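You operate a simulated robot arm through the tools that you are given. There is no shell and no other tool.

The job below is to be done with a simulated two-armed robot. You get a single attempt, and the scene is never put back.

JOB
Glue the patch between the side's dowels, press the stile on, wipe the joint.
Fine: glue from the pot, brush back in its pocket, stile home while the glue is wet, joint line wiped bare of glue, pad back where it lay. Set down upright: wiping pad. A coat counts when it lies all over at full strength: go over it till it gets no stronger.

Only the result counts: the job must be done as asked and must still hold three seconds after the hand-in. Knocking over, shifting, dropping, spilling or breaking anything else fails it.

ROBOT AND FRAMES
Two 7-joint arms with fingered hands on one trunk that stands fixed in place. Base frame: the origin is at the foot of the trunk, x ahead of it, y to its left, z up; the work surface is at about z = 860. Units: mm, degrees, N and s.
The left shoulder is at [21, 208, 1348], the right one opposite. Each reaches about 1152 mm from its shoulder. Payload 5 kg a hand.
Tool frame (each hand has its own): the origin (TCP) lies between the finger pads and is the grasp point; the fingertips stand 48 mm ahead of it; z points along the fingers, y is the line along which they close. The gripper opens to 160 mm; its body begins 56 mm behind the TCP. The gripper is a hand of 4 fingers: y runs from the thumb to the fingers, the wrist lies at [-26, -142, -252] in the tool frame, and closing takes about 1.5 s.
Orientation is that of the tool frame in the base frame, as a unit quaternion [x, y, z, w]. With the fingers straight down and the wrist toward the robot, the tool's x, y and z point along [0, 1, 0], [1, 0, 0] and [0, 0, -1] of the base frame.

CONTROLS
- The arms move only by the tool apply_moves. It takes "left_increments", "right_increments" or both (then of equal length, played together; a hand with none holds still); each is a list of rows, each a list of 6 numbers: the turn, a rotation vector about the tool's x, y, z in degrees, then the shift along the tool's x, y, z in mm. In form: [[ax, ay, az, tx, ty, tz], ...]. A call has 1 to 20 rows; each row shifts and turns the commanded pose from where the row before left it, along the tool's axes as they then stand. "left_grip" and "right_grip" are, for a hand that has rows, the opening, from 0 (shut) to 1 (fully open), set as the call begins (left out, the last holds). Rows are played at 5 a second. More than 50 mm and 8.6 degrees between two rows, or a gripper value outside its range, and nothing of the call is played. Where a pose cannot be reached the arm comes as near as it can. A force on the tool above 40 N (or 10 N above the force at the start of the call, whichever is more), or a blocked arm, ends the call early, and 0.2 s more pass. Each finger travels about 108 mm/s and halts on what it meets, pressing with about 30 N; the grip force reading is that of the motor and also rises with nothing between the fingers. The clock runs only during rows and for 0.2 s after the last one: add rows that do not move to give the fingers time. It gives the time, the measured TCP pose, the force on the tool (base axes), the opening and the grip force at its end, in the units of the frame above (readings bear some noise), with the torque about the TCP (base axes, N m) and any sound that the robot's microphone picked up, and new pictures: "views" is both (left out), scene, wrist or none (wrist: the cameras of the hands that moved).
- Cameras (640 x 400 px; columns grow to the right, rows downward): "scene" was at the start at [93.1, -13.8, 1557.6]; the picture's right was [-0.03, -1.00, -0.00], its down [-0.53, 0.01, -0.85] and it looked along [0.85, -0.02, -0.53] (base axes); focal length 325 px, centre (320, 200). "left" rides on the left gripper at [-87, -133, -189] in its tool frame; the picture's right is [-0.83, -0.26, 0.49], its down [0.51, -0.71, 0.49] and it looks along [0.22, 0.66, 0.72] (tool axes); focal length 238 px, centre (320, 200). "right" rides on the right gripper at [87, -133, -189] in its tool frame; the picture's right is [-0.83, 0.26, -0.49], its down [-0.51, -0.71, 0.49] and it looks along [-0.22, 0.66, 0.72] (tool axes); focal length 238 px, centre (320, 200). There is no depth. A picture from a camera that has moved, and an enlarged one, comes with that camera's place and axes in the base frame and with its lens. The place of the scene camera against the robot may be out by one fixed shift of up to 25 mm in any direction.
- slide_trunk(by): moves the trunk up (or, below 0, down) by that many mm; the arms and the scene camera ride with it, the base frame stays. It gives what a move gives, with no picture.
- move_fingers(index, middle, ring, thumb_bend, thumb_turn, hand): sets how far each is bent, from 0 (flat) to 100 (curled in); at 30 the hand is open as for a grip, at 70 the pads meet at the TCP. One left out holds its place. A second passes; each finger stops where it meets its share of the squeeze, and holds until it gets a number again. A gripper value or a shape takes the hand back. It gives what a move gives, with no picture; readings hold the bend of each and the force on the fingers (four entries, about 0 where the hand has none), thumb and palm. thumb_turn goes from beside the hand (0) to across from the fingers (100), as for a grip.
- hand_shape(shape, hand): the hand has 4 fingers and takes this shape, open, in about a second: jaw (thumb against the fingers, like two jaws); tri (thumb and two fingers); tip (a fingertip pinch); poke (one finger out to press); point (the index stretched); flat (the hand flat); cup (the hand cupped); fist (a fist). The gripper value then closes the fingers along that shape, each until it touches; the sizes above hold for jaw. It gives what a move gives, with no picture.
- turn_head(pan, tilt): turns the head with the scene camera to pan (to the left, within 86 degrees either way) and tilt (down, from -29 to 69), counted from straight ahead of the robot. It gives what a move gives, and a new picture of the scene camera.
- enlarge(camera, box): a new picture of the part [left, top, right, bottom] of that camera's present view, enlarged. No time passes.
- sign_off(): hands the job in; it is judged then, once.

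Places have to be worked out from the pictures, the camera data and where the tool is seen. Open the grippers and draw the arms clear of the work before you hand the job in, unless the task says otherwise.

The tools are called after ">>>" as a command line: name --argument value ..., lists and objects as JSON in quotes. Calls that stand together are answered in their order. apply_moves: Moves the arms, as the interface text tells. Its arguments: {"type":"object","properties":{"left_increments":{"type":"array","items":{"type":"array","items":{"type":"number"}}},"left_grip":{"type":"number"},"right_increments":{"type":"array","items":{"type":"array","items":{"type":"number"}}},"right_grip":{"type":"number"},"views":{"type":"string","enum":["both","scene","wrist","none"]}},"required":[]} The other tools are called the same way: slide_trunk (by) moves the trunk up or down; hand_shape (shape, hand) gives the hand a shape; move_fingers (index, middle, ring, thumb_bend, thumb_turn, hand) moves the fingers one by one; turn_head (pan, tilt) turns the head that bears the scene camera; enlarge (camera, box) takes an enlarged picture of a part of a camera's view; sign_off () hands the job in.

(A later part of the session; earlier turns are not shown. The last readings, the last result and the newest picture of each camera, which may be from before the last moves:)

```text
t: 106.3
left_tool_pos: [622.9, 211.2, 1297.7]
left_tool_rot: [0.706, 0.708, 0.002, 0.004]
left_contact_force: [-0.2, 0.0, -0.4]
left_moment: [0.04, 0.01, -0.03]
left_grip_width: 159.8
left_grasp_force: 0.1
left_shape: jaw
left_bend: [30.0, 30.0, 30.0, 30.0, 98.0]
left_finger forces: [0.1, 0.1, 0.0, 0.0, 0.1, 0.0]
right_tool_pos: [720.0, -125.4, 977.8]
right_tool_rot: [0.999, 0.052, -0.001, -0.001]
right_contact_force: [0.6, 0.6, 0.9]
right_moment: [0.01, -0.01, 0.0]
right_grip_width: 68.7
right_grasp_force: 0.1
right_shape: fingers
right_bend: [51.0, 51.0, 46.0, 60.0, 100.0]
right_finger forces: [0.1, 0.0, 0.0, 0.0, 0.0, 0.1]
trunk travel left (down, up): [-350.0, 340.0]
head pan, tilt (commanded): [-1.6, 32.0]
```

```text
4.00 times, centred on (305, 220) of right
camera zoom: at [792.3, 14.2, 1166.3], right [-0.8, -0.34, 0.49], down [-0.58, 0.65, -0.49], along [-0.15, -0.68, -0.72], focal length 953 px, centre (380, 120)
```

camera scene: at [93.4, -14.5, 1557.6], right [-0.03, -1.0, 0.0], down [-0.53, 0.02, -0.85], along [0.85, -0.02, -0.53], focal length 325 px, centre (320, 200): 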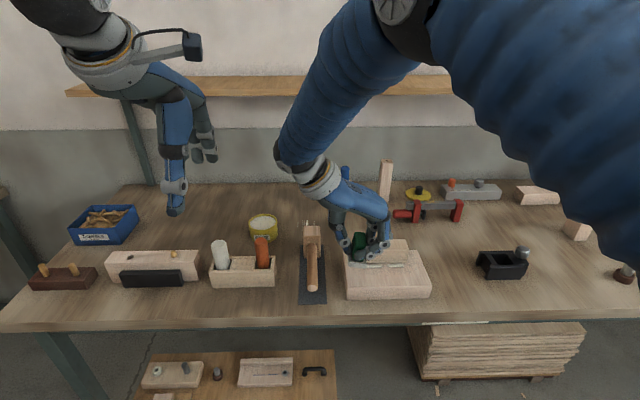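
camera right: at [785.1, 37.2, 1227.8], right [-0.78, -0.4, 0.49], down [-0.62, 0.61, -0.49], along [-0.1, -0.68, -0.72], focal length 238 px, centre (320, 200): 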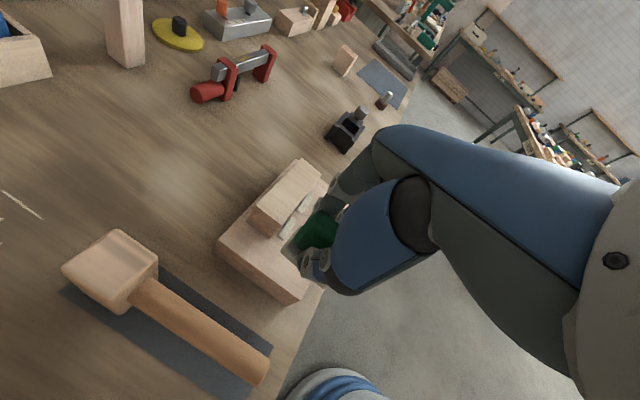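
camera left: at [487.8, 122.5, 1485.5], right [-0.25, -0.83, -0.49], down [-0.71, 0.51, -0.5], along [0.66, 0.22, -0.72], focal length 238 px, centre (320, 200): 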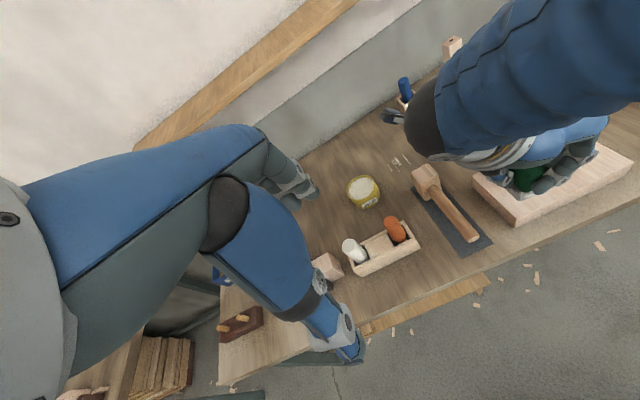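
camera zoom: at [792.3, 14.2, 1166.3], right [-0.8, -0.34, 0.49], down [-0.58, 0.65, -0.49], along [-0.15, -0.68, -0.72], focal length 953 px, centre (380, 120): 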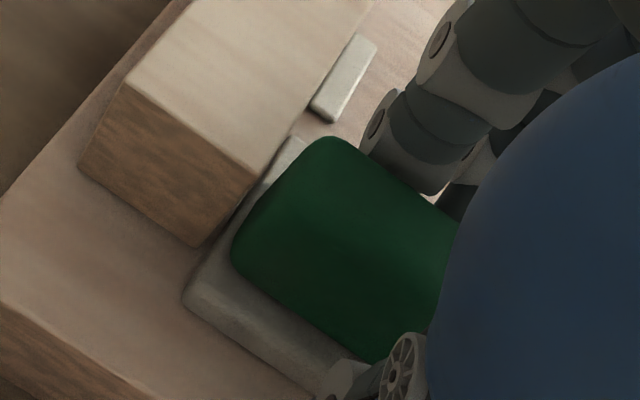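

The pad is now square to the stile with a gap of about 3 mm. I recentre the hand on the handle (y −10, x +2) and turn it +5° to offset the turning the fingers cause, then re-grip.

>>> apply_moves --right_increments '[[0, 0, 0, 0.5, 5.1, 0], [0, 0, -5, 0.5, 5.1, 0], [0, 0, 0, 0, 0, 0]]' --views "none"

>>> move_fingers --hand "right" --index 78 --middle 78 --thumb_bend 84

>>> enlarge --camera "scene" --box '[330, 215, 420, 285]'

>>> enlarge --camera "right" --box '[260, 170, 350, 270]'

```text
t: 107.1
left_tool_pos: [623.4, 211.3, 1296.7]
left_tool_rot: [0.707, 0.707, 0.002, 0.004]
left_contact_force: [0.1, 0.0, -0.4]
left_moment: [-0.03, 0.07, 0.01]
left_grip_width: 159.7
left_grasp_force: 0.3
left_shape: jaw
left_bend: [30.0, 30.0, 30.0, 30.0, 98.0]
left_finger forces: [0.0, 0.0, 0.0, 0.0, 0.0, 0.0]
right_tool_pos: [721.4, -135.6, 978.7]
right_tool_rot: [0.995, 0.095, -0.001, 0.0]
right_contact_force: [0.1, 0.3, 0.1]
right_moment: [-0.01, 0.01, -0.01]
right_grip_width: 68.7
right_grasp_force: 0.0
right_shape: fingers
right_bend: [51.0, 51.0, 46.0, 60.0, 100.0]
right_finger forces: [0.0, 0.0, 0.0, 0.0, 0.0, 0.0]
trunk travel left (down, up): [-350.0, 340.0]
head pan, tilt (commanded): [-1.6, 32.0]
```

```text
t: 108.1
left_tool_pos: [622.1, 211.9, 1297.6]
left_tool_rot: [0.707, 0.707, 0.003, 0.004]
left_contact_force: [0.4, 0.4, -0.1]
left_moment: [0.01, -0.03, 0.0]
left_grip_width: 160.2
left_grasp_force: 0.0
left_shape: jaw
left_bend: [30.0, 30.0, 30.0, 30.0, 98.0]
left_finger forces: [0.0, 0.1, 0.0, 0.0, 0.0, 0.0]
right_tool_pos: [719.8, -135.3, 979.0]
right_tool_rot: [0.995, 0.096, -0.001, 0.0]
right_contact_force: [-4.5, -0.2, 2.8]
right_moment: [-0.11, 0.14, 0.0]
right_grip_width: 37.4
right_grasp_force: 27.3
right_shape: fingers
right_bend: [57.0, 61.0, 46.0, 71.0, 100.0]
right_finger forces: [14.3, 12.7, 0.0, 0.0, 28.1, 0.0]
trunk travel left (down, up): [-350.0, 340.0]
head pan, tilt (commanded): [-1.6, 32.0]
```

```text
5.71 times, centred on (375, 250) of scene
camera zoom: at [92.5, -13.4, 1557.6], right [-0.03, -1.0, 0.0], down [-0.53, 0.01, -0.85], along [0.85, -0.02, -0.53], focal length 1856 px, centre (6, -86)
```

zoom: 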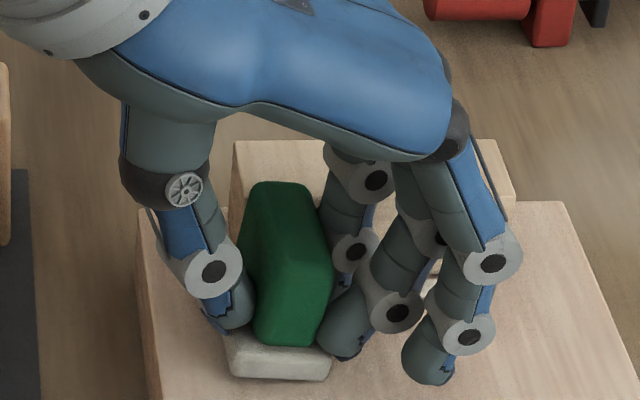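

```text
4.00 times, centred on (305, 220) of right
camera zoom: at [781.1, 10.0, 1167.2], right [-0.77, -0.41, 0.49], down [-0.63, 0.6, -0.49], along [-0.09, -0.69, -0.72], focal length 953 px, centre (380, 120)
```

zoom: 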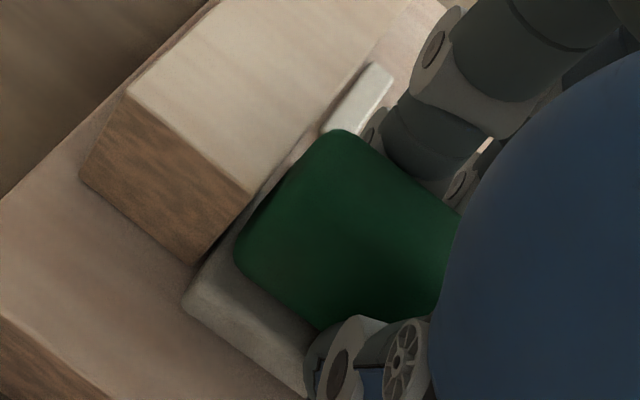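

The pad is now lightly against the stile face (−4.5 N), fingers clear. I ease off 0.7 mm, press a touch more, and make the first wiping stroke along −y.

>>> apply_moves --right_increments '[[0, 0, 0, -0.69, -0.13, 0.4], [0, 0, 0, -2.29, 11.78, 0], [0, 0, 0, -2.29, 11.78, 0], [0, 0, 0, -2.29, 11.78, 0], [0, 0, 0, -2.29, 11.78, 0], [0, 0, 0, 0, 0, 0]]' --views "none"

>>> enlarge --camera "scene" --box '[340, 215, 430, 285]'

>>> enlarge --camera "right" --box '[240, 160, 350, 280]'

```text
t: 109.5
left_tool_pos: [621.4, 213.1, 1297.4]
left_tool_rot: [0.707, 0.708, 0.002, 0.003]
left_contact_force: [-0.3, -0.6, 0.9]
left_moment: [0.02, -0.01, 0.01]
left_grip_width: 159.8
left_grasp_force: 0.0
left_shape: jaw
left_bend: [30.0, 30.0, 30.0, 30.0, 98.0]
left_finger forces: [0.2, 0.0, 0.1, 0.0, 0.0, 0.1]
right_tool_pos: [719.0, -183.2, 978.3]
right_tool_rot: [0.995, 0.096, 0.0, 0.0]
right_contact_force: [0.3, 5.4, 9.7]
right_moment: [-0.02, -0.01, 0.02]
right_grip_width: 37.8
right_grasp_force: 27.3
right_shape: fingers
right_bend: [57.0, 61.0, 46.0, 71.0, 100.0]
right_finger forces: [13.3, 11.4, 0.0, 0.1, 29.9, 0.0]
trunk travel left (down, up): [-350.0, 340.0]
head pan, tilt (commanded): [-1.6, 32.0]
```

```text
5.71 times, centred on (385, 250) of scene
camera zoom: at [92.4, -12.7, 1557.7], right [-0.03, -1.0, 0.0], down [-0.53, 0.01, -0.85], along [0.85, -0.02, -0.53], focal length 1856 px, centre (-51, -86)
```

zoom: 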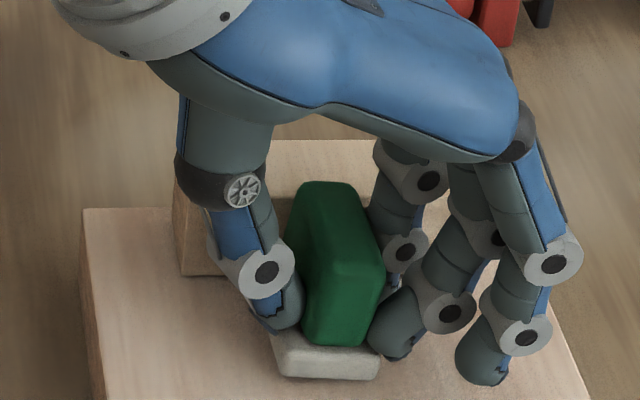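

```text
3.33 times, centred on (295, 220) of right
camera zoom: at [779.7, -38.4, 1166.8], right [-0.77, -0.41, 0.49], down [-0.63, 0.6, -0.49], along [-0.09, -0.69, -0.72], focal length 794 px, centre (403, 133)
```

zoom: 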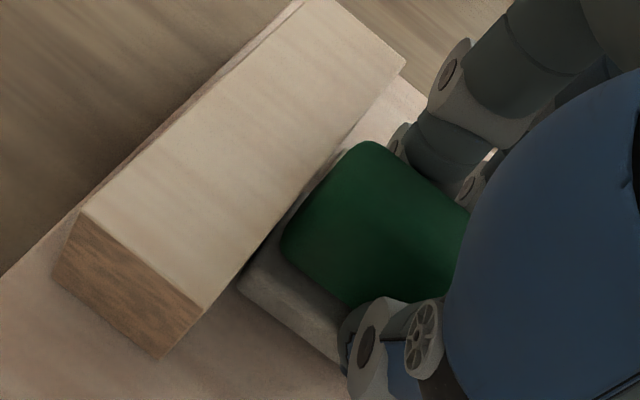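

The left bead is gone behind the pad. Forces are modest (10 N down, 5 N drag). I continue the stroke to the right end of the joint.

>>> apply_moves --right_increments '[[0, 0, 0, -2.29, 11.78, -0.3], [0, 0, 0, -2.29, 11.78, 0], [0, 0, 0, -2.29, 11.78, 0], [0, 0, 0, -2.29, 11.78, 0], [0, 0, 0, -2.29, 11.78, 0], [0, 0, 0, -2.29, 11.78, 0], [0, 0, 0, -2.29, 11.78, 0], [0, 0, 0, -2.29, 11.78, 0], [0, 0, 0, 0, 0, 0]]' --views "none"

>>> enlarge --camera "scene" --box '[340, 215, 450, 300]'

>>> enlarge --camera "right" --box '[180, 160, 350, 330]'

```text
t: 111.5
left_tool_pos: [622.8, 210.7, 1297.4]
left_tool_rot: [0.706, 0.708, 0.003, 0.004]
left_contact_force: [0.5, 0.1, -0.3]
left_moment: [-0.03, 0.01, 0.0]
left_grip_width: 159.8
left_grasp_force: 0.0
left_shape: jaw
left_bend: [30.0, 30.0, 30.0, 30.0, 98.0]
left_finger forces: [0.1, 0.1, 0.1, 0.1, 0.0, 0.0]
right_tool_pos: [719.3, -278.3, 978.5]
right_tool_rot: [0.995, 0.096, -0.001, 0.0]
right_contact_force: [0.0, 0.3, -1.7]
right_moment: [0.01, -0.01, 0.0]
right_grip_width: 37.5
right_grasp_force: 25.2
right_shape: fingers
right_bend: [57.0, 60.0, 46.0, 71.0, 100.0]
right_finger forces: [13.9, 11.5, 0.0, 0.0, 25.4, 0.0]
trunk travel left (down, up): [-350.0, 340.0]
head pan, tilt (commanded): [-1.6, 32.0]
```

```text
4.71 times, centred on (395, 258) of scene
camera zoom: at [93.2, -13.3, 1557.6], right [-0.03, -1.0, 0.0], down [-0.53, 0.01, -0.85], along [0.85, -0.02, -0.53], focal length 1529 px, centre (-33, -71)
```

zoom: 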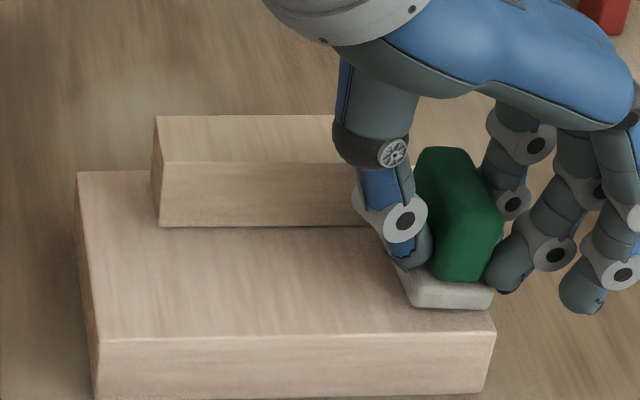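

```text
2.35 times, centred on (265, 245) of right
camera zoom: at [779.6, -133.2, 1167.2], right [-0.77, -0.41, 0.49], down [-0.63, 0.6, -0.49], along [-0.09, -0.69, -0.72], focal length 561 px, centre (449, 94)
```

zoom: 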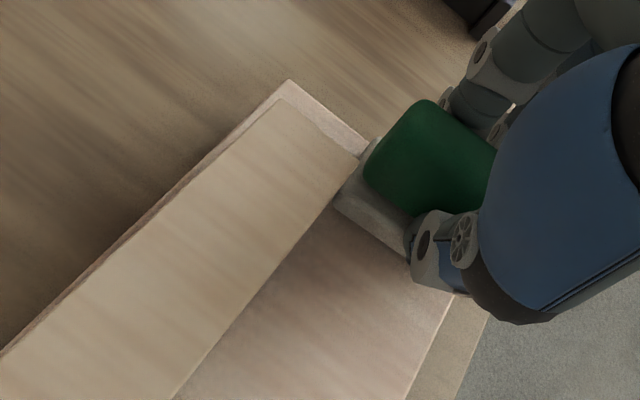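

Both beads appear gone along the visible part. Contact was lost near the end, so I press down 1.2 mm and make a return stroke along the whole joint.

>>> apply_moves --right_increments '[[0, 0, 0, 0, 0, 0.7], [0, 0, 0, 0, 0, 0.5], [0, 0, 0, 0, 0, 0]]' --views "none"

```text
t: 112.3
left_tool_pos: [622.0, 211.3, 1297.0]
left_tool_rot: [0.706, 0.708, 0.003, 0.004]
left_contact_force: [-0.2, 0.2, 0.4]
left_moment: [0.0, 0.0, -0.03]
left_grip_width: 159.9
left_grasp_force: 0.0
left_shape: jaw
left_bend: [30.0, 30.0, 30.0, 30.0, 98.0]
left_finger forces: [0.0, 0.1, 0.0, 0.1, 0.0, 0.0]
right_tool_pos: [719.8, -278.8, 979.1]
right_tool_rot: [0.995, 0.096, -0.001, 0.001]
right_contact_force: [-2.0, 1.8, 7.6]
right_moment: [-0.08, 0.0, -0.02]
right_grip_width: 37.7
right_grasp_force: 26.3
right_shape: fingers
right_bend: [57.0, 60.0, 46.0, 71.0, 100.0]
right_finger forces: [13.0, 11.7, 0.0, 0.0, 27.4, 0.0]
trunk travel left (down, up): [-350.0, 340.0]
head pan, tilt (commanded): [-1.6, 32.0]
```

Contact is back (7.6 N). I stroke back along +y over the full length.

>>> apply_moves --right_increments '[[0, 0, 0, 2.39, -12.27, 0], [0, 0, 0, 2.39, -12.27, 0], [0, 0, 0, 2.39, -12.27, 0], [0, 0, 0, 2.39, -12.27, 0], [0, 0, 0, 2.39, -12.27, 0], [0, 0, 0, 2.39, -12.27, 0], [0, 0, 0, 2.39, -12.27, 0], [0, 0, 0, 2.39, -12.27, 0], [0, 0, 0, 2.39, -12.27, 0], [0, 0, 0, 2.39, -12.27, 0], [0, 0, 0, 2.39, -12.27, 0], [0, 0, 0, 0, 0, 0]]' --views "none"

>>> enlarge --camera "scene" --box '[340, 215, 450, 300]'

>>> enlarge --camera "right" --box '[230, 120, 350, 280]'

```text
t: 114.9
left_tool_pos: [622.4, 210.7, 1297.8]
left_tool_rot: [0.707, 0.708, 0.003, 0.004]
left_contact_force: [-0.5, -0.2, 0.4]
left_moment: [0.05, 0.04, 0.0]
left_grip_width: 159.9
left_grasp_force: 0.1
left_shape: jaw
left_bend: [30.0, 30.0, 30.0, 30.0, 98.0]
left_finger forces: [0.0, 0.0, 0.0, 0.0, 0.1, 0.1]
right_tool_pos: [719.3, -144.7, 977.5]
right_tool_rot: [0.995, 0.096, 0.0, -0.001]
right_contact_force: [0.5, -8.3, 16.6]
right_moment: [-1.08, 0.01, 0.04]
right_grip_width: 37.8
right_grasp_force: 31.0
right_shape: fingers
right_bend: [56.0, 60.0, 46.0, 71.0, 100.0]
right_finger forces: [15.5, 23.6, 0.0, 0.0, 23.2, 0.1]
trunk travel left (down, up): [-350.0, 340.0]
head pan, tilt (commanded): [-1.6, 32.0]
```

```text
4.71 times, centred on (395, 258) of scene
camera zoom: at [91.9, -14.1, 1557.7], right [-0.03, -1.0, 0.0], down [-0.53, 0.02, -0.85], along [0.85, -0.02, -0.53], focal length 1529 px, centre (-33, -71)
```

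zoom: 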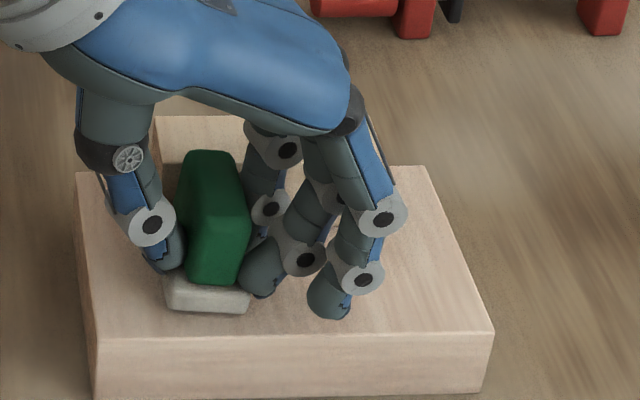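

```text
2.50 times, centred on (290, 200) of right
camera zoom: at [780.2, 1.8, 1166.1], right [-0.77, -0.41, 0.49], down [-0.63, 0.6, -0.49], along [-0.09, -0.69, -0.72], focal length 596 px, centre (395, 200)
```

zoom: 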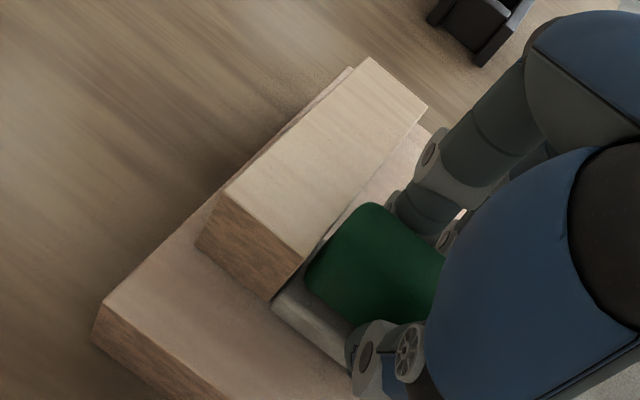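

No bead shows anywhere now. I ease the pressure, finish the stroke past the left end, then lift the pad clear to inspect the joint.

>>> apply_moves --right_increments '[[0, 0, 0, 2.0, -10.2, -1], [0, 0, 0, 2.0, -10.2, 0], [0, 0, 0, -2, -0.4, -20], [0, 0, 0, 0, 0, -40], [0, 0, 0, -20, 0, -40], [0, 0, 0, -30, 0, -30], [0, 0, 0, 0, 0, 0]]' --views "both"

>>> enlarge --camera "scene" --box '[345, 225, 435, 295]'

>>> enlarge --camera "right" --box '[200, 120, 360, 300]'

```text
t: 116.5
left_tool_pos: [625.6, 211.7, 1295.6]
left_tool_rot: [0.707, 0.708, 0.001, 0.003]
left_contact_force: [1.3, 0.0, -0.9]
left_moment: [0.0, 0.09, -0.05]
left_grip_width: 159.8
left_grasp_force: 0.2
left_shape: jaw
left_bend: [30.0, 30.0, 30.0, 30.0, 98.0]
left_finger forces: [0.0, 0.0, 0.0, 0.1, 0.0, 0.0]
right_tool_pos: [668.7, -130.3, 1105.9]
right_tool_rot: [0.995, 0.096, -0.002, -0.002]
right_contact_force: [0.6, -0.1, -0.6]
right_moment: [0.02, 0.1, 0.01]
right_grip_width: 38.1
right_grasp_force: 25.5
right_shape: fingers
right_bend: [56.0, 60.0, 46.0, 71.0, 100.0]
right_finger forces: [14.0, 11.9, 0.0, 0.1, 25.3, 0.0]
trunk travel left (down, up): [-350.0, 340.0]
head pan, tilt (commanded): [-1.6, 32.0]
camera scene: at [95.2, -13.3, 1557.3], right [-0.03, -1.0, 0.0], down [-0.53, 0.01, -0.85], along [0.85, -0.02, -0.53], focal length 325 px, centre (320, 200)
camera right: at [729.9, 14.9, 1294.5], right [-0.77, -0.41, 0.49], down [-0.63, 0.6, -0.49], along [-0.09, -0.69, -0.72], focal length 238 px, centre (320, 200)
```

scene: 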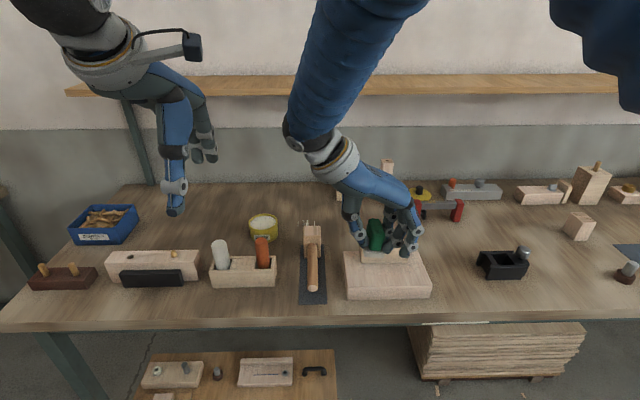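
right: 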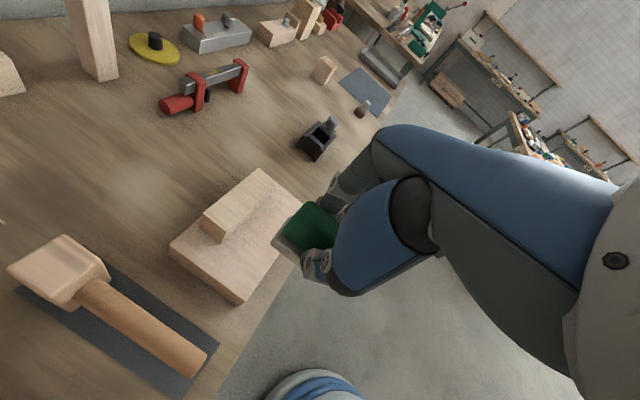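

```text
5.71 times, centred on (390, 260) of scene
camera zoom: at [95.2, -13.3, 1557.3], right [-0.03, -1.0, 0.0], down [-0.53, 0.01, -0.85], along [0.85, -0.02, -0.53], focal length 1856 px, centre (-80, -143)
```

zoom: 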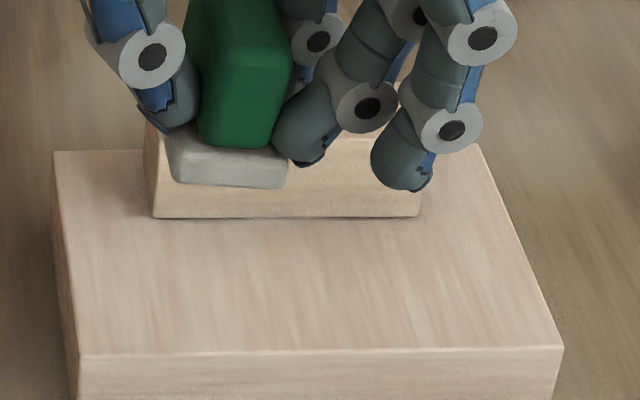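

```text
2.22 times, centred on (280, 210) of right
camera zoom: at [729.9, 14.9, 1294.5], right [-0.77, -0.41, 0.49], down [-0.63, 0.6, -0.49], along [-0.09, -0.69, -0.72], focal length 530 px, centre (409, 178)
```

zoom: 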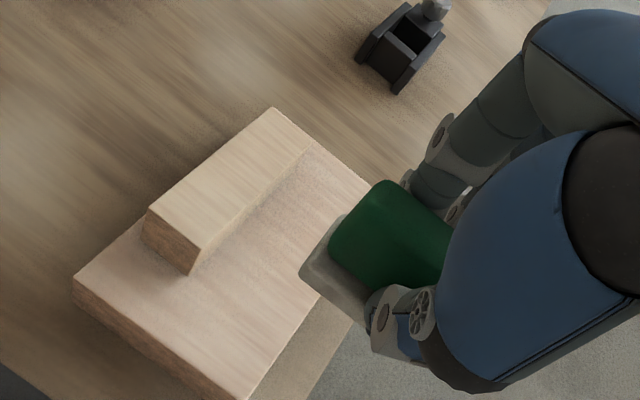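

The front of the joint looks bare. I enlarge the joint line itself to be sure.

>>> enlarge --camera "scene" --box '[365, 252, 415, 272]'

>>> enlarge --camera "right" --box '[230, 160, 290, 220]'

>>> enlarge --camera "right" --box '[190, 150, 280, 260]'

```text
12.80 times, centred on (390, 262) of scene
camera zoom: at [95.2, -13.3, 1557.3], right [-0.03, -1.0, 0.0], down [-0.53, 0.01, -0.85], along [0.85, -0.02, -0.53], focal length 4158 px, centre (-576, -594)
```

zoom: 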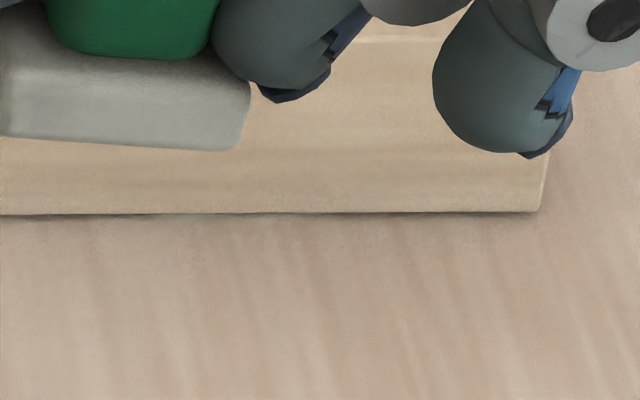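

```text
6.67 times, centred on (260, 190) of right
camera zoom: at [729.9, 14.9, 1294.5], right [-0.77, -0.41, 0.49], down [-0.63, 0.6, -0.49], along [-0.09, -0.69, -0.72], focal length 1589 px, centre (720, 267)
```

zoom: 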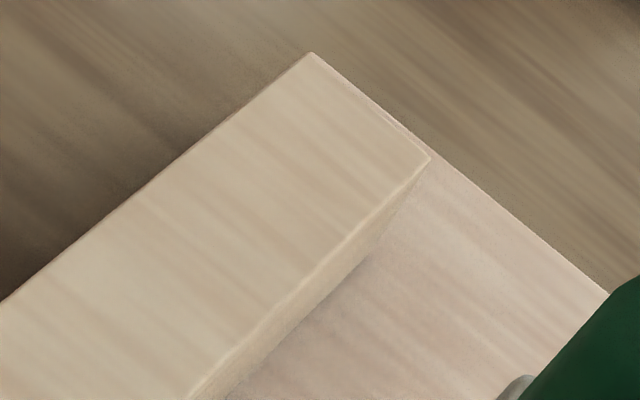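

```text
3.64 times, centred on (235, 205) of right
camera zoom: at [729.9, 14.9, 1294.5], right [-0.77, -0.41, 0.49], down [-0.63, 0.6, -0.49], along [-0.09, -0.69, -0.72], focal length 867 px, centre (629, 182)
```

zoom: 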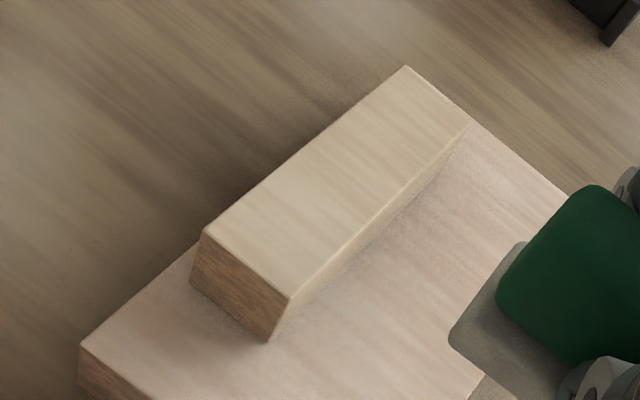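

The joint line is bare of glue. I now carry the pad back: first over toward its place at a safe height, then rotate the hand back by about +92°.

>>> apply_moves --right_increments '[[0, 0, 0, 15.3, 39.9, 0], [0, 0, 0, 15.3, 39.9, 0], [0, 0, 0, 15.3, 39.9, 0], [0, 0, 0, 15.3, 39.9, 0], [0, 0, 0, 15.3, 39.9, 0], [0, 0, 0, 15.3, 39.9, 0], [0, 0, 0, 15.3, 39.9, 0], [0, 0, 0, 15.3, 39.9, 0], [0, 0, -8.36, 0, 0, 0], [0, 0, -8.36, 0, 0, 0], [0, 0, -8.36, 0, 0, 0], [0, 0, -8.36, 0, 0, 0], [0, 0, -8.36, 0, 0, 0], [0, 0, -8.36, 0, 0, 0], [0, 0, -8.36, 0, 0, 0], [0, 0, -8.36, 0, 0, 0], [0, 0, -8.36, 0, 0, 0], [0, 0, -8.36, 0, 0, 0], [0, 0, -8.36, 0, 0, 0], [0, 0, 0, 0, 0, 0]]' --views "both"

>>> enlarge --camera "scene" --box '[410, 160, 510, 260]'

>>> enlarge --camera "scene" --box '[345, 225, 435, 295]'

```text
t: 120.7
left_tool_pos: [622.8, 211.3, 1296.9]
left_tool_rot: [0.706, 0.708, 0.003, 0.004]
left_contact_force: [0.4, 0.0, 0.0]
left_moment: [-0.05, -0.02, 0.0]
left_grip_width: 159.8
left_grasp_force: 0.0
left_shape: jaw
left_bend: [30.0, 30.0, 30.0, 30.0, 98.0]
left_finger forces: [0.0, 0.1, 0.0, 0.1, 0.0, 0.0]
right_tool_pos: [849.7, -420.3, 1108.3]
right_tool_rot: [0.622, 0.783, -0.001, 0.0]
right_contact_force: [0.1, 0.9, -0.3]
right_moment: [-0.09, 0.03, -0.02]
right_grip_width: 38.0
right_grasp_force: 25.4
right_shape: fingers
right_bend: [56.0, 60.0, 46.0, 71.0, 100.0]
right_finger forces: [13.7, 11.6, 0.1, 0.0, 25.2, 0.0]
trunk travel left (down, up): [-350.0, 340.0]
head pan, tilt (commanded): [-1.6, 32.0]
camera scene: at [93.1, -12.7, 1557.6], right [-0.03, -1.0, 0.0], down [-0.53, 0.01, -0.85], along [0.85, -0.02, -0.53], focal length 325 px, centre (320, 200)
camera right: at [701.7, -366.6, 1296.7], right [0.44, -0.75, 0.49], down [-0.58, -0.65, -0.49], along [0.69, -0.07, -0.72], focal length 238 px, centre (320, 200)
```

scene: 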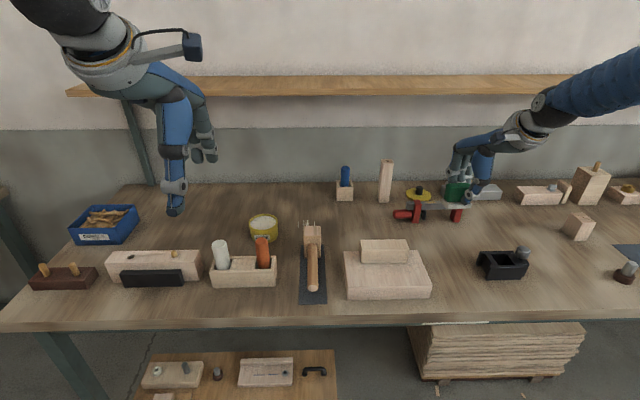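
right: 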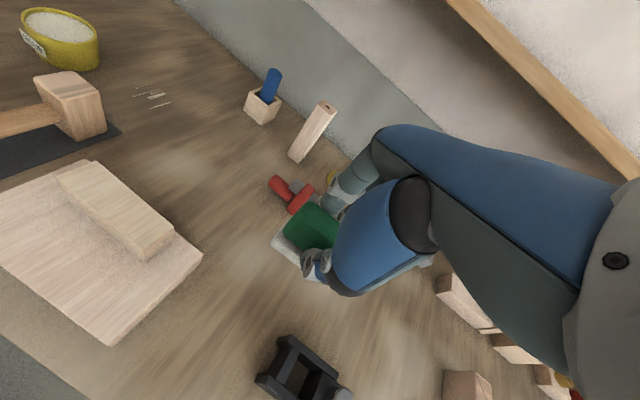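

```text
4.00 times, centred on (460, 210) of scene
camera zoom: at [93.1, -12.7, 1557.6], right [-0.03, -1.0, 0.0], down [-0.53, 0.01, -0.85], along [0.85, -0.02, -0.53], focal length 1300 px, centre (-240, 160)
```

zoom: 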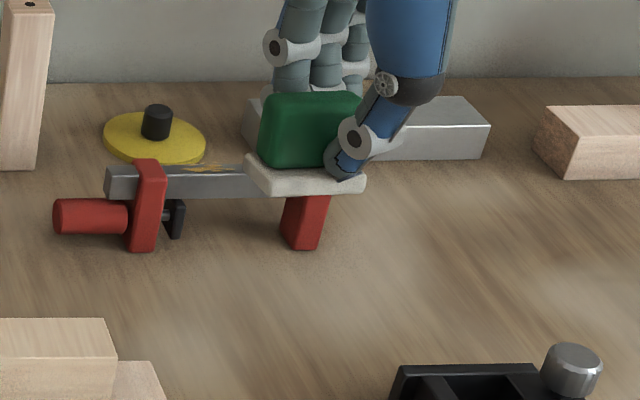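

```text
5.71 times, centred on (390, 260) of scene
camera zoom: at [93.1, -12.7, 1557.6], right [-0.03, -1.0, 0.0], down [-0.53, 0.01, -0.85], along [0.85, -0.02, -0.53], focal length 1856 px, centre (-80, -143)
```

zoom: 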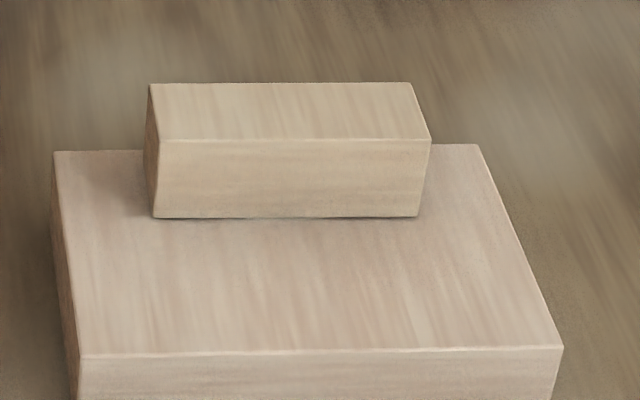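

The joint stays clean. The pad in the hand is turned about +4–5°, and I want a precise measure of its base corners from the wrist camera for the set-down.

>>> enlarge --camera "right" --box '[250, 180, 360, 300]'

>>> enlarge --camera "scene" --box '[435, 170, 485, 215]'

```text
3.33 times, centred on (305, 240) of right
camera zoom: at [701.7, -366.6, 1296.7], right [0.44, -0.75, 0.49], down [-0.58, -0.65, -0.49], along [0.69, -0.07, -0.72], focal length 794 px, centre (370, 67)
```

zoom: 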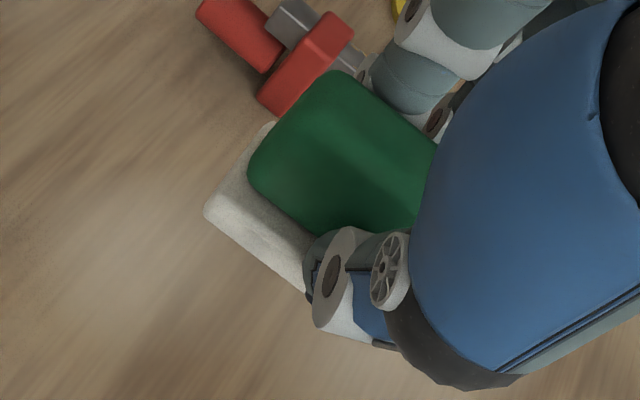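

```text
8.89 times, centred on (460, 192) of scene
camera zoom: at [93.1, -12.7, 1557.6], right [-0.03, -1.0, 0.0], down [-0.53, 0.01, -0.85], along [0.85, -0.02, -0.53], focal length 2888 px, centre (-924, 267)
```

zoom: 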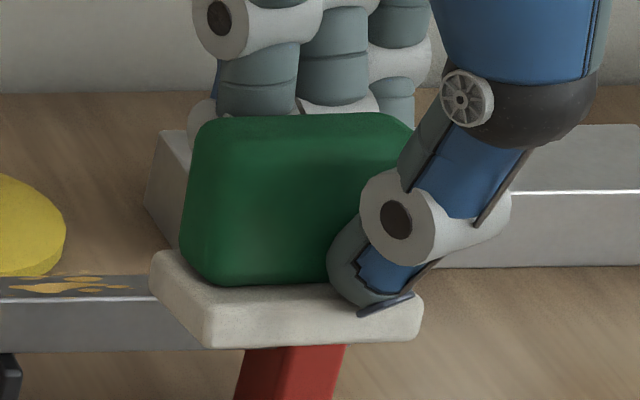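

The pad's yaw is about +4.5° and its centre sits about (+17, +10) from the TCP. I move over its old place with a −3.2° turn and lower to about 70 mm above the table for a comparison with the earlier picture.

>>> apply_moves --right_increments '[[0, 0, 0, -2.4, 20.6, 27], [0, 0, 0, -2.4, 20.6, 27], [0, 0, 0, -2.4, 20.6, 27], [0, 0, 0, -2.4, 20.6, 27], [0, 0, 3.2, 0, 0, 0], [0, 0, 0, 0, 0, 25], [0, 0, 0, 0, 0, 0]]' --views "both"

>>> enlarge --camera "scene" --box '[412, 205, 462, 245]'

>>> enlarge --camera "right" --box '[250, 180, 360, 300]'

```text
t: 122.3
left_tool_pos: [621.6, 211.6, 1298.4]
left_tool_rot: [0.706, 0.708, 0.002, 0.004]
left_contact_force: [-0.5, -0.1, 0.1]
left_moment: [-0.07, -0.04, 0.02]
left_grip_width: 159.9
left_grasp_force: 0.1
left_shape: jaw
left_bend: [30.0, 30.0, 30.0, 30.0, 98.0]
left_finger forces: [0.0, 0.0, 0.0, 0.1, 0.0, 0.0]
right_tool_pos: [931.4, -410.9, 973.6]
right_tool_rot: [0.645, 0.764, -0.001, -0.001]
right_contact_force: [-0.4, 0.1, -0.4]
right_moment: [-0.02, -0.04, -0.03]
right_grip_width: 38.1
right_grasp_force: 25.4
right_shape: fingers
right_bend: [56.0, 60.0, 46.0, 71.0, 100.0]
right_finger forces: [13.5, 11.6, 0.0, 0.0, 25.1, 0.0]
trunk travel left (down, up): [-350.0, 340.0]
head pan, tilt (commanded): [-1.6, 32.0]
camera scene: at [92.2, -13.3, 1557.7], right [-0.03, -1.0, 0.0], down [-0.53, 0.01, -0.85], along [0.85, -0.02, -0.53], focal length 325 px, centre (320, 200)
camera right: at [786.8, -349.2, 1162.6], right [0.4, -0.78, 0.49], down [-0.61, -0.62, -0.49], along [0.68, -0.1, -0.72], focal length 238 px, centre (320, 200)
```

scene: 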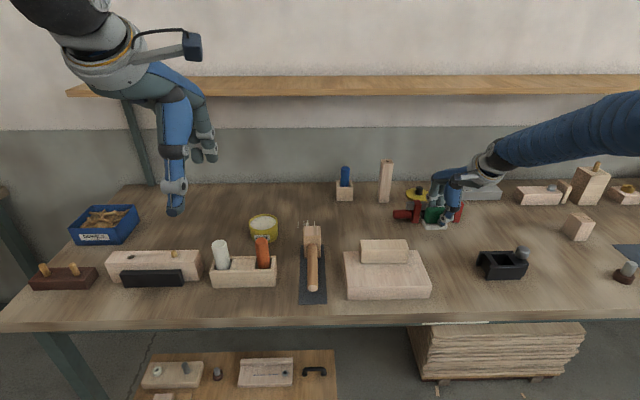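
right: 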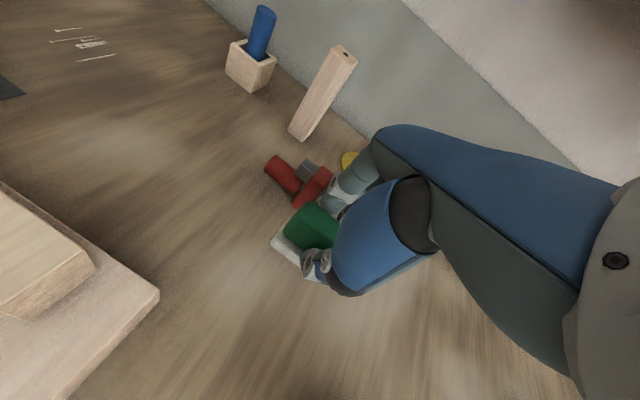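

```text
10.00 times, centred on (437, 225) of scene
camera zoom: at [92.2, -13.3, 1557.7], right [-0.03, -1.0, 0.0], down [-0.53, 0.01, -0.85], along [0.85, -0.02, -0.53], focal length 3249 px, centre (-850, -50)
```

zoom: 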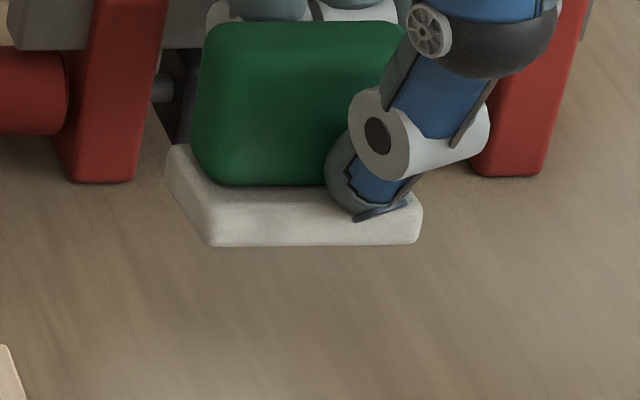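

```text
3.33 times, centred on (305, 240) of right
camera zoom: at [786.8, -349.2, 1162.6], right [0.4, -0.78, 0.49], down [-0.61, -0.62, -0.49], along [0.68, -0.1, -0.72], focal length 794 px, centre (370, 67)
```

zoom: 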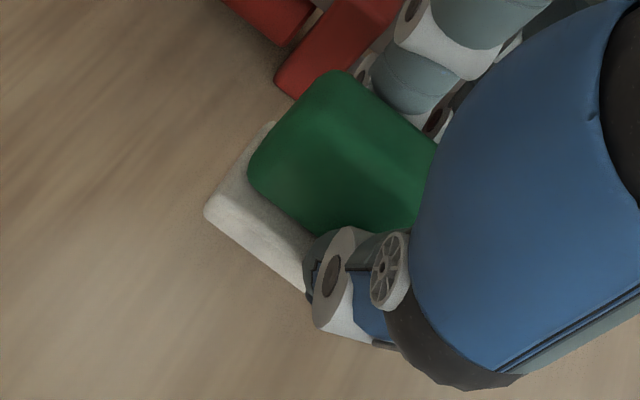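

By the scene picture the pad hangs within about 1 mm and 1° of its original outline. I add +0.9° yaw and a 1 mm nudge, and lower it toward the table.

>>> apply_moves --right_increments '[[0, 0, -0.9, 0.5, 1.0, 0], [0, 0, 0, 0, 0, 15], [0, 0, 0, 0, 0, 15], [0, 0, 0, 0, 0, 9], [0, 0, 0, 0, 0, 3], [0, 0, 0, 0, 0, 0]]' --views "none"

>>> enlarge --camera "scene" --box '[412, 205, 462, 245]'

```text
t: 123.7
left_tool_pos: [622.9, 211.6, 1296.5]
left_tool_rot: [0.707, 0.707, 0.003, 0.004]
left_contact_force: [-0.8, -0.2, 0.4]
left_moment: [-0.03, -0.02, 0.02]
left_grip_width: 159.9
left_grasp_force: 0.0
left_shape: jaw
left_bend: [30.0, 30.0, 30.0, 30.0, 98.0]
left_finger forces: [0.0, 0.0, 0.0, 0.0, 0.0, 0.0]
right_tool_pos: [933.8, -410.4, 932.7]
right_tool_rot: [0.639, 0.769, -0.001, -0.001]
right_contact_force: [-0.3, 0.3, -0.9]
right_moment: [-0.05, -0.02, 0.0]
right_grip_width: 37.9
right_grasp_force: 24.9
right_shape: fingers
right_bend: [56.0, 60.0, 46.0, 71.0, 100.0]
right_finger forces: [13.5, 11.6, 0.0, 0.0, 25.2, 0.0]
trunk travel left (down, up): [-350.0, 340.0]
head pan, tilt (commanded): [-1.6, 32.0]
```

```text
10.00 times, centred on (437, 225) of scene
camera zoom: at [93.3, -13.8, 1557.6], right [-0.03, -1.0, 0.0], down [-0.53, 0.01, -0.85], along [0.85, -0.02, -0.53], focal length 3249 px, centre (-850, -50)
```

zoom: 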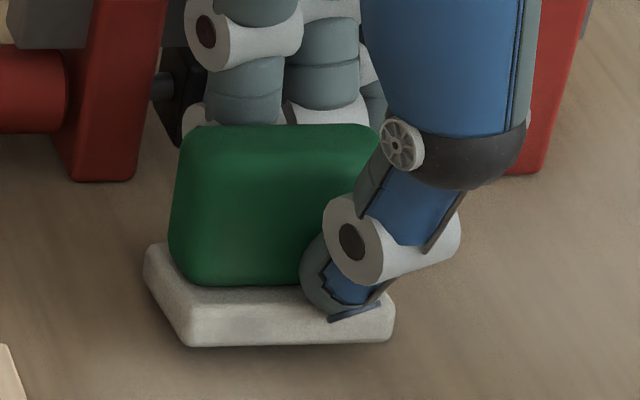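

It is about 4 mm above the table and matches the original outline to about a millimetre. I shift +1 mm in y and lower to contact.

>>> apply_moves --right_increments '[[0, 0, 0, 1.0, 0, 2], [0, 0, 0, 0, 0, 1.5], [0, 0, 0, 0, 0, 0]]' --views "none"

```text
t: 124.5
left_tool_pos: [622.9, 211.6, 1296.9]
left_tool_rot: [0.706, 0.708, 0.003, 0.003]
left_contact_force: [0.1, 1.0, 0.2]
left_moment: [0.01, -0.01, 0.0]
left_grip_width: 159.9
left_grasp_force: 0.0
left_shape: jaw
left_bend: [30.0, 30.0, 30.0, 30.0, 98.0]
left_finger forces: [0.0, 0.0, 0.0, 0.0, 0.0, 0.0]
right_tool_pos: [933.9, -410.9, 928.7]
right_tool_rot: [0.638, 0.77, -0.001, -0.001]
right_contact_force: [-0.3, -0.1, -2.0]
right_moment: [0.02, 0.01, -0.06]
right_grip_width: 37.8
right_grasp_force: 24.8
right_shape: fingers
right_bend: [56.0, 60.0, 46.0, 71.0, 100.0]
right_finger forces: [13.6, 11.7, 0.0, 0.0, 25.2, 0.0]
trunk travel left (down, up): [-350.0, 340.0]
head pan, tilt (commanded): [-1.6, 32.0]
```

No contact yet; I go down another 1.5 mm.

>>> apply_moves --right_increments '[[0, 0, 0, 0, 0, 1], [0, 0, 0, 0, 0, 0.7], [0, 0, 0, 0, 0, 0]]' --views "none"

>>> enlarge --camera "scene" --box '[412, 205, 462, 245]'

```text
t: 125.3
left_tool_pos: [622.4, 211.3, 1296.5]
left_tool_rot: [0.707, 0.707, 0.002, 0.003]
left_contact_force: [0.3, -1.1, 0.4]
left_moment: [-0.01, -0.01, 0.01]
left_grip_width: 159.9
left_grasp_force: 0.1
left_shape: jaw
left_bend: [30.0, 30.0, 30.0, 30.0, 98.0]
left_finger forces: [0.0, 0.1, 0.0, 0.0, 0.1, 0.0]
right_tool_pos: [931.9, -410.1, 927.8]
right_tool_rot: [0.638, 0.77, 0.0, -0.001]
right_contact_force: [-1.2, 0.6, 3.1]
right_moment: [0.0, -0.14, 0.03]
right_grip_width: 37.7
right_grasp_force: 25.5
right_shape: fingers
right_bend: [56.0, 60.0, 46.0, 71.0, 100.0]
right_finger forces: [13.1, 12.1, 0.1, 0.0, 26.1, 0.1]
trunk travel left (down, up): [-350.0, 340.0]
head pan, tilt (commanded): [-1.6, 32.0]
```

```text
10.00 times, centred on (437, 225) of scene
camera zoom: at [92.7, -13.5, 1557.6], right [-0.03, -1.0, 0.0], down [-0.53, 0.01, -0.85], along [0.85, -0.02, -0.53], focal length 3249 px, centre (-850, -50)
```

zoom: 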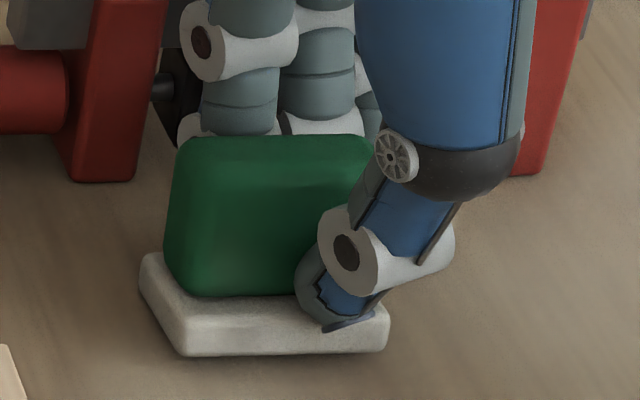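

The outline matches the original position. To avoid twisting the pad on release, I first relax thumb and fingers by just a step.

>>> move_fingers --hand "right" --index 55 --middle 59 --thumb_bend 70

>>> enlarge --camera "scene" --box '[412, 205, 462, 245]'

```text
t: 126.3
left_tool_pos: [623.3, 211.6, 1297.3]
left_tool_rot: [0.706, 0.708, 0.002, 0.004]
left_contact_force: [0.9, -0.3, 0.5]
left_moment: [0.02, 0.01, 0.0]
left_grip_width: 160.1
left_grasp_force: 0.0
left_shape: jaw
left_bend: [30.0, 30.0, 30.0, 30.0, 98.0]
left_finger forces: [0.0, 0.1, 0.0, 0.0, 0.0, 0.0]
right_tool_pos: [932.6, -409.2, 928.5]
right_tool_rot: [0.638, 0.77, 0.0, -0.001]
right_contact_force: [-0.4, 0.6, 4.1]
right_moment: [0.0, -0.18, -0.02]
right_grip_width: 43.1
right_grasp_force: 3.3
right_shape: fingers
right_bend: [55.0, 58.0, 46.0, 69.0, 100.0]
right_finger forces: [0.7, 4.1, 0.0, 0.1, 2.0, 0.1]
trunk travel left (down, up): [-350.0, 340.0]
head pan, tilt (commanded): [-1.6, 32.0]
```

```text
10.00 times, centred on (437, 225) of scene
camera zoom: at [92.9, -13.5, 1557.6], right [-0.03, -1.0, 0.0], down [-0.53, 0.01, -0.85], along [0.85, -0.02, -0.53], focal length 3249 px, centre (-850, -50)
```

zoom: 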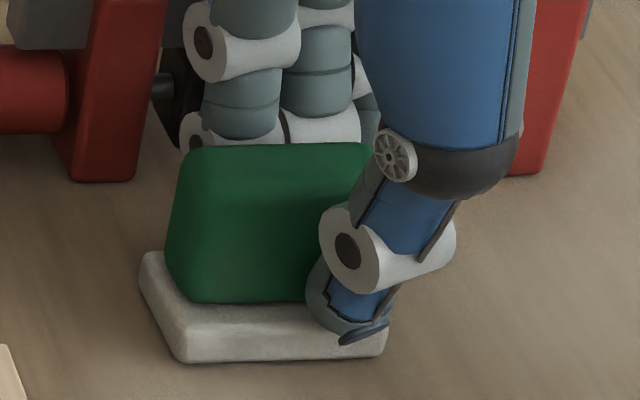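

The pad settled flat, which leaves its front edge about 3 mm nearer the robot than before. With the loose grip I push it +3 mm in x.

>>> apply_moves --right_increments '[[0, 0, 0, 0, 0, -0.6], [0, 0, 0, -0.27, 1.5, 0], [0, 0, 0, -0.27, 1.5, 0], [0, 0, 0, 0, 0, 0]]' --views "none"

>>> enlarge --camera "scene" --box '[412, 205, 462, 245]'

```text
t: 127.3
left_tool_pos: [623.3, 210.8, 1296.6]
left_tool_rot: [0.707, 0.707, 0.001, 0.004]
left_contact_force: [0.6, -0.1, 0.4]
left_moment: [0.03, 0.01, -0.02]
left_grip_width: 159.6
left_grasp_force: 0.1
left_shape: jaw
left_bend: [30.0, 30.0, 30.0, 30.0, 98.0]
left_finger forces: [0.0, 0.1, 0.0, 0.0, 0.0, 0.0]
right_tool_pos: [936.3, -409.9, 927.5]
right_tool_rot: [0.639, 0.769, -0.001, 0.0]
right_contact_force: [-2.3, 0.3, 1.7]
right_moment: [0.0, 0.0, -0.07]
right_grip_width: 43.5
right_grasp_force: 2.0
right_shape: fingers
right_bend: [55.0, 58.0, 46.0, 69.0, 100.0]
right_finger forces: [0.1, 1.6, 1.0, 0.1, 2.3, 0.0]
trunk travel left (down, up): [-350.0, 340.0]
head pan, tilt (commanded): [-1.6, 32.0]
```

```text
10.00 times, centred on (437, 225) of scene
camera zoom: at [92.8, -13.7, 1557.6], right [-0.03, -1.0, 0.0], down [-0.53, 0.01, -0.85], along [0.85, -0.02, -0.53], focal length 3249 px, centre (-850, -50)
```

zoom: 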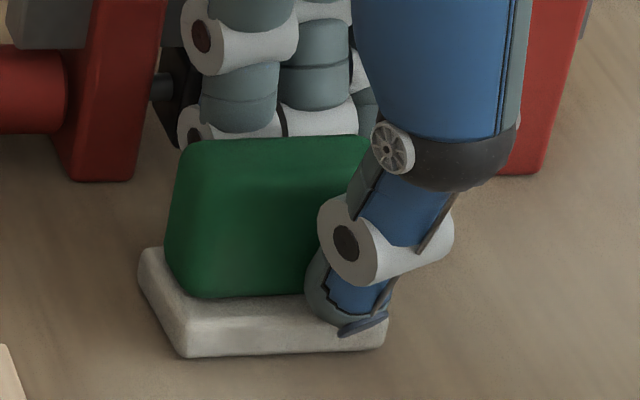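

The pad's outline now coincides with the original picture. I open thumb, index and middle.

>>> move_fingers --hand "right" --index 51 --middle 51 --thumb_bend 60

>>> enlarge --camera "scene" --box '[412, 205, 462, 245]'

>>> enlarge --camera "right" --box '[230, 150, 370, 300]'

```text
t: 128.3
left_tool_pos: [622.9, 210.1, 1297.0]
left_tool_rot: [0.706, 0.708, 0.002, 0.004]
left_contact_force: [-0.8, 1.1, 1.0]
left_moment: [-0.01, 0.04, -0.01]
left_grip_width: 159.8
left_grasp_force: 0.0
left_shape: jaw
left_bend: [30.0, 30.0, 30.0, 30.0, 98.0]
left_finger forces: [0.1, 0.1, 0.0, 0.0, 0.1, 0.0]
right_tool_pos: [936.4, -410.5, 926.8]
right_tool_rot: [0.638, 0.77, -0.001, 0.0]
right_contact_force: [-1.0, -0.4, -1.0]
right_moment: [0.0, -0.02, -0.07]
right_grip_width: 68.8
right_grasp_force: 0.6
right_shape: fingers
right_bend: [51.0, 51.0, 46.0, 60.0, 100.0]
right_finger forces: [0.0, 0.1, 1.0, 0.0, 0.1, 0.0]
trunk travel left (down, up): [-350.0, 340.0]
head pan, tilt (commanded): [-1.6, 32.0]
```

```text
10.00 times, centred on (437, 225) of scene
camera zoom: at [93.2, -13.8, 1557.6], right [-0.03, -1.0, 0.0], down [-0.53, 0.01, -0.85], along [0.85, -0.02, -0.53], focal length 3249 px, centre (-850, -50)
```

zoom: 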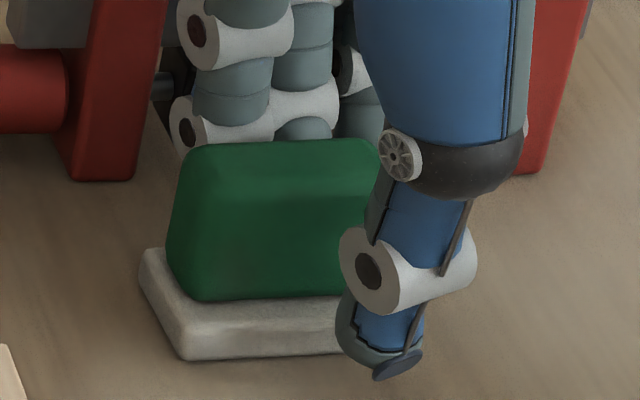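

```text
2.67 times, centred on (300, 225) of right
camera zoom: at [790.5, -351.0, 1116.7], right [0.41, -0.77, 0.49], down [-0.6, -0.63, -0.49], along [0.68, -0.09, -0.72], focal length 636 px, centre (373, 133)
```

zoom: 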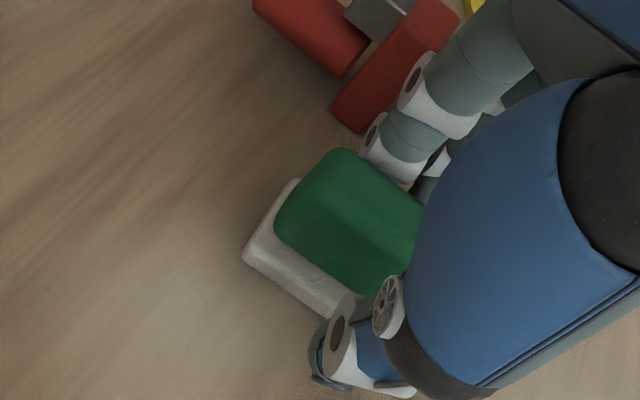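

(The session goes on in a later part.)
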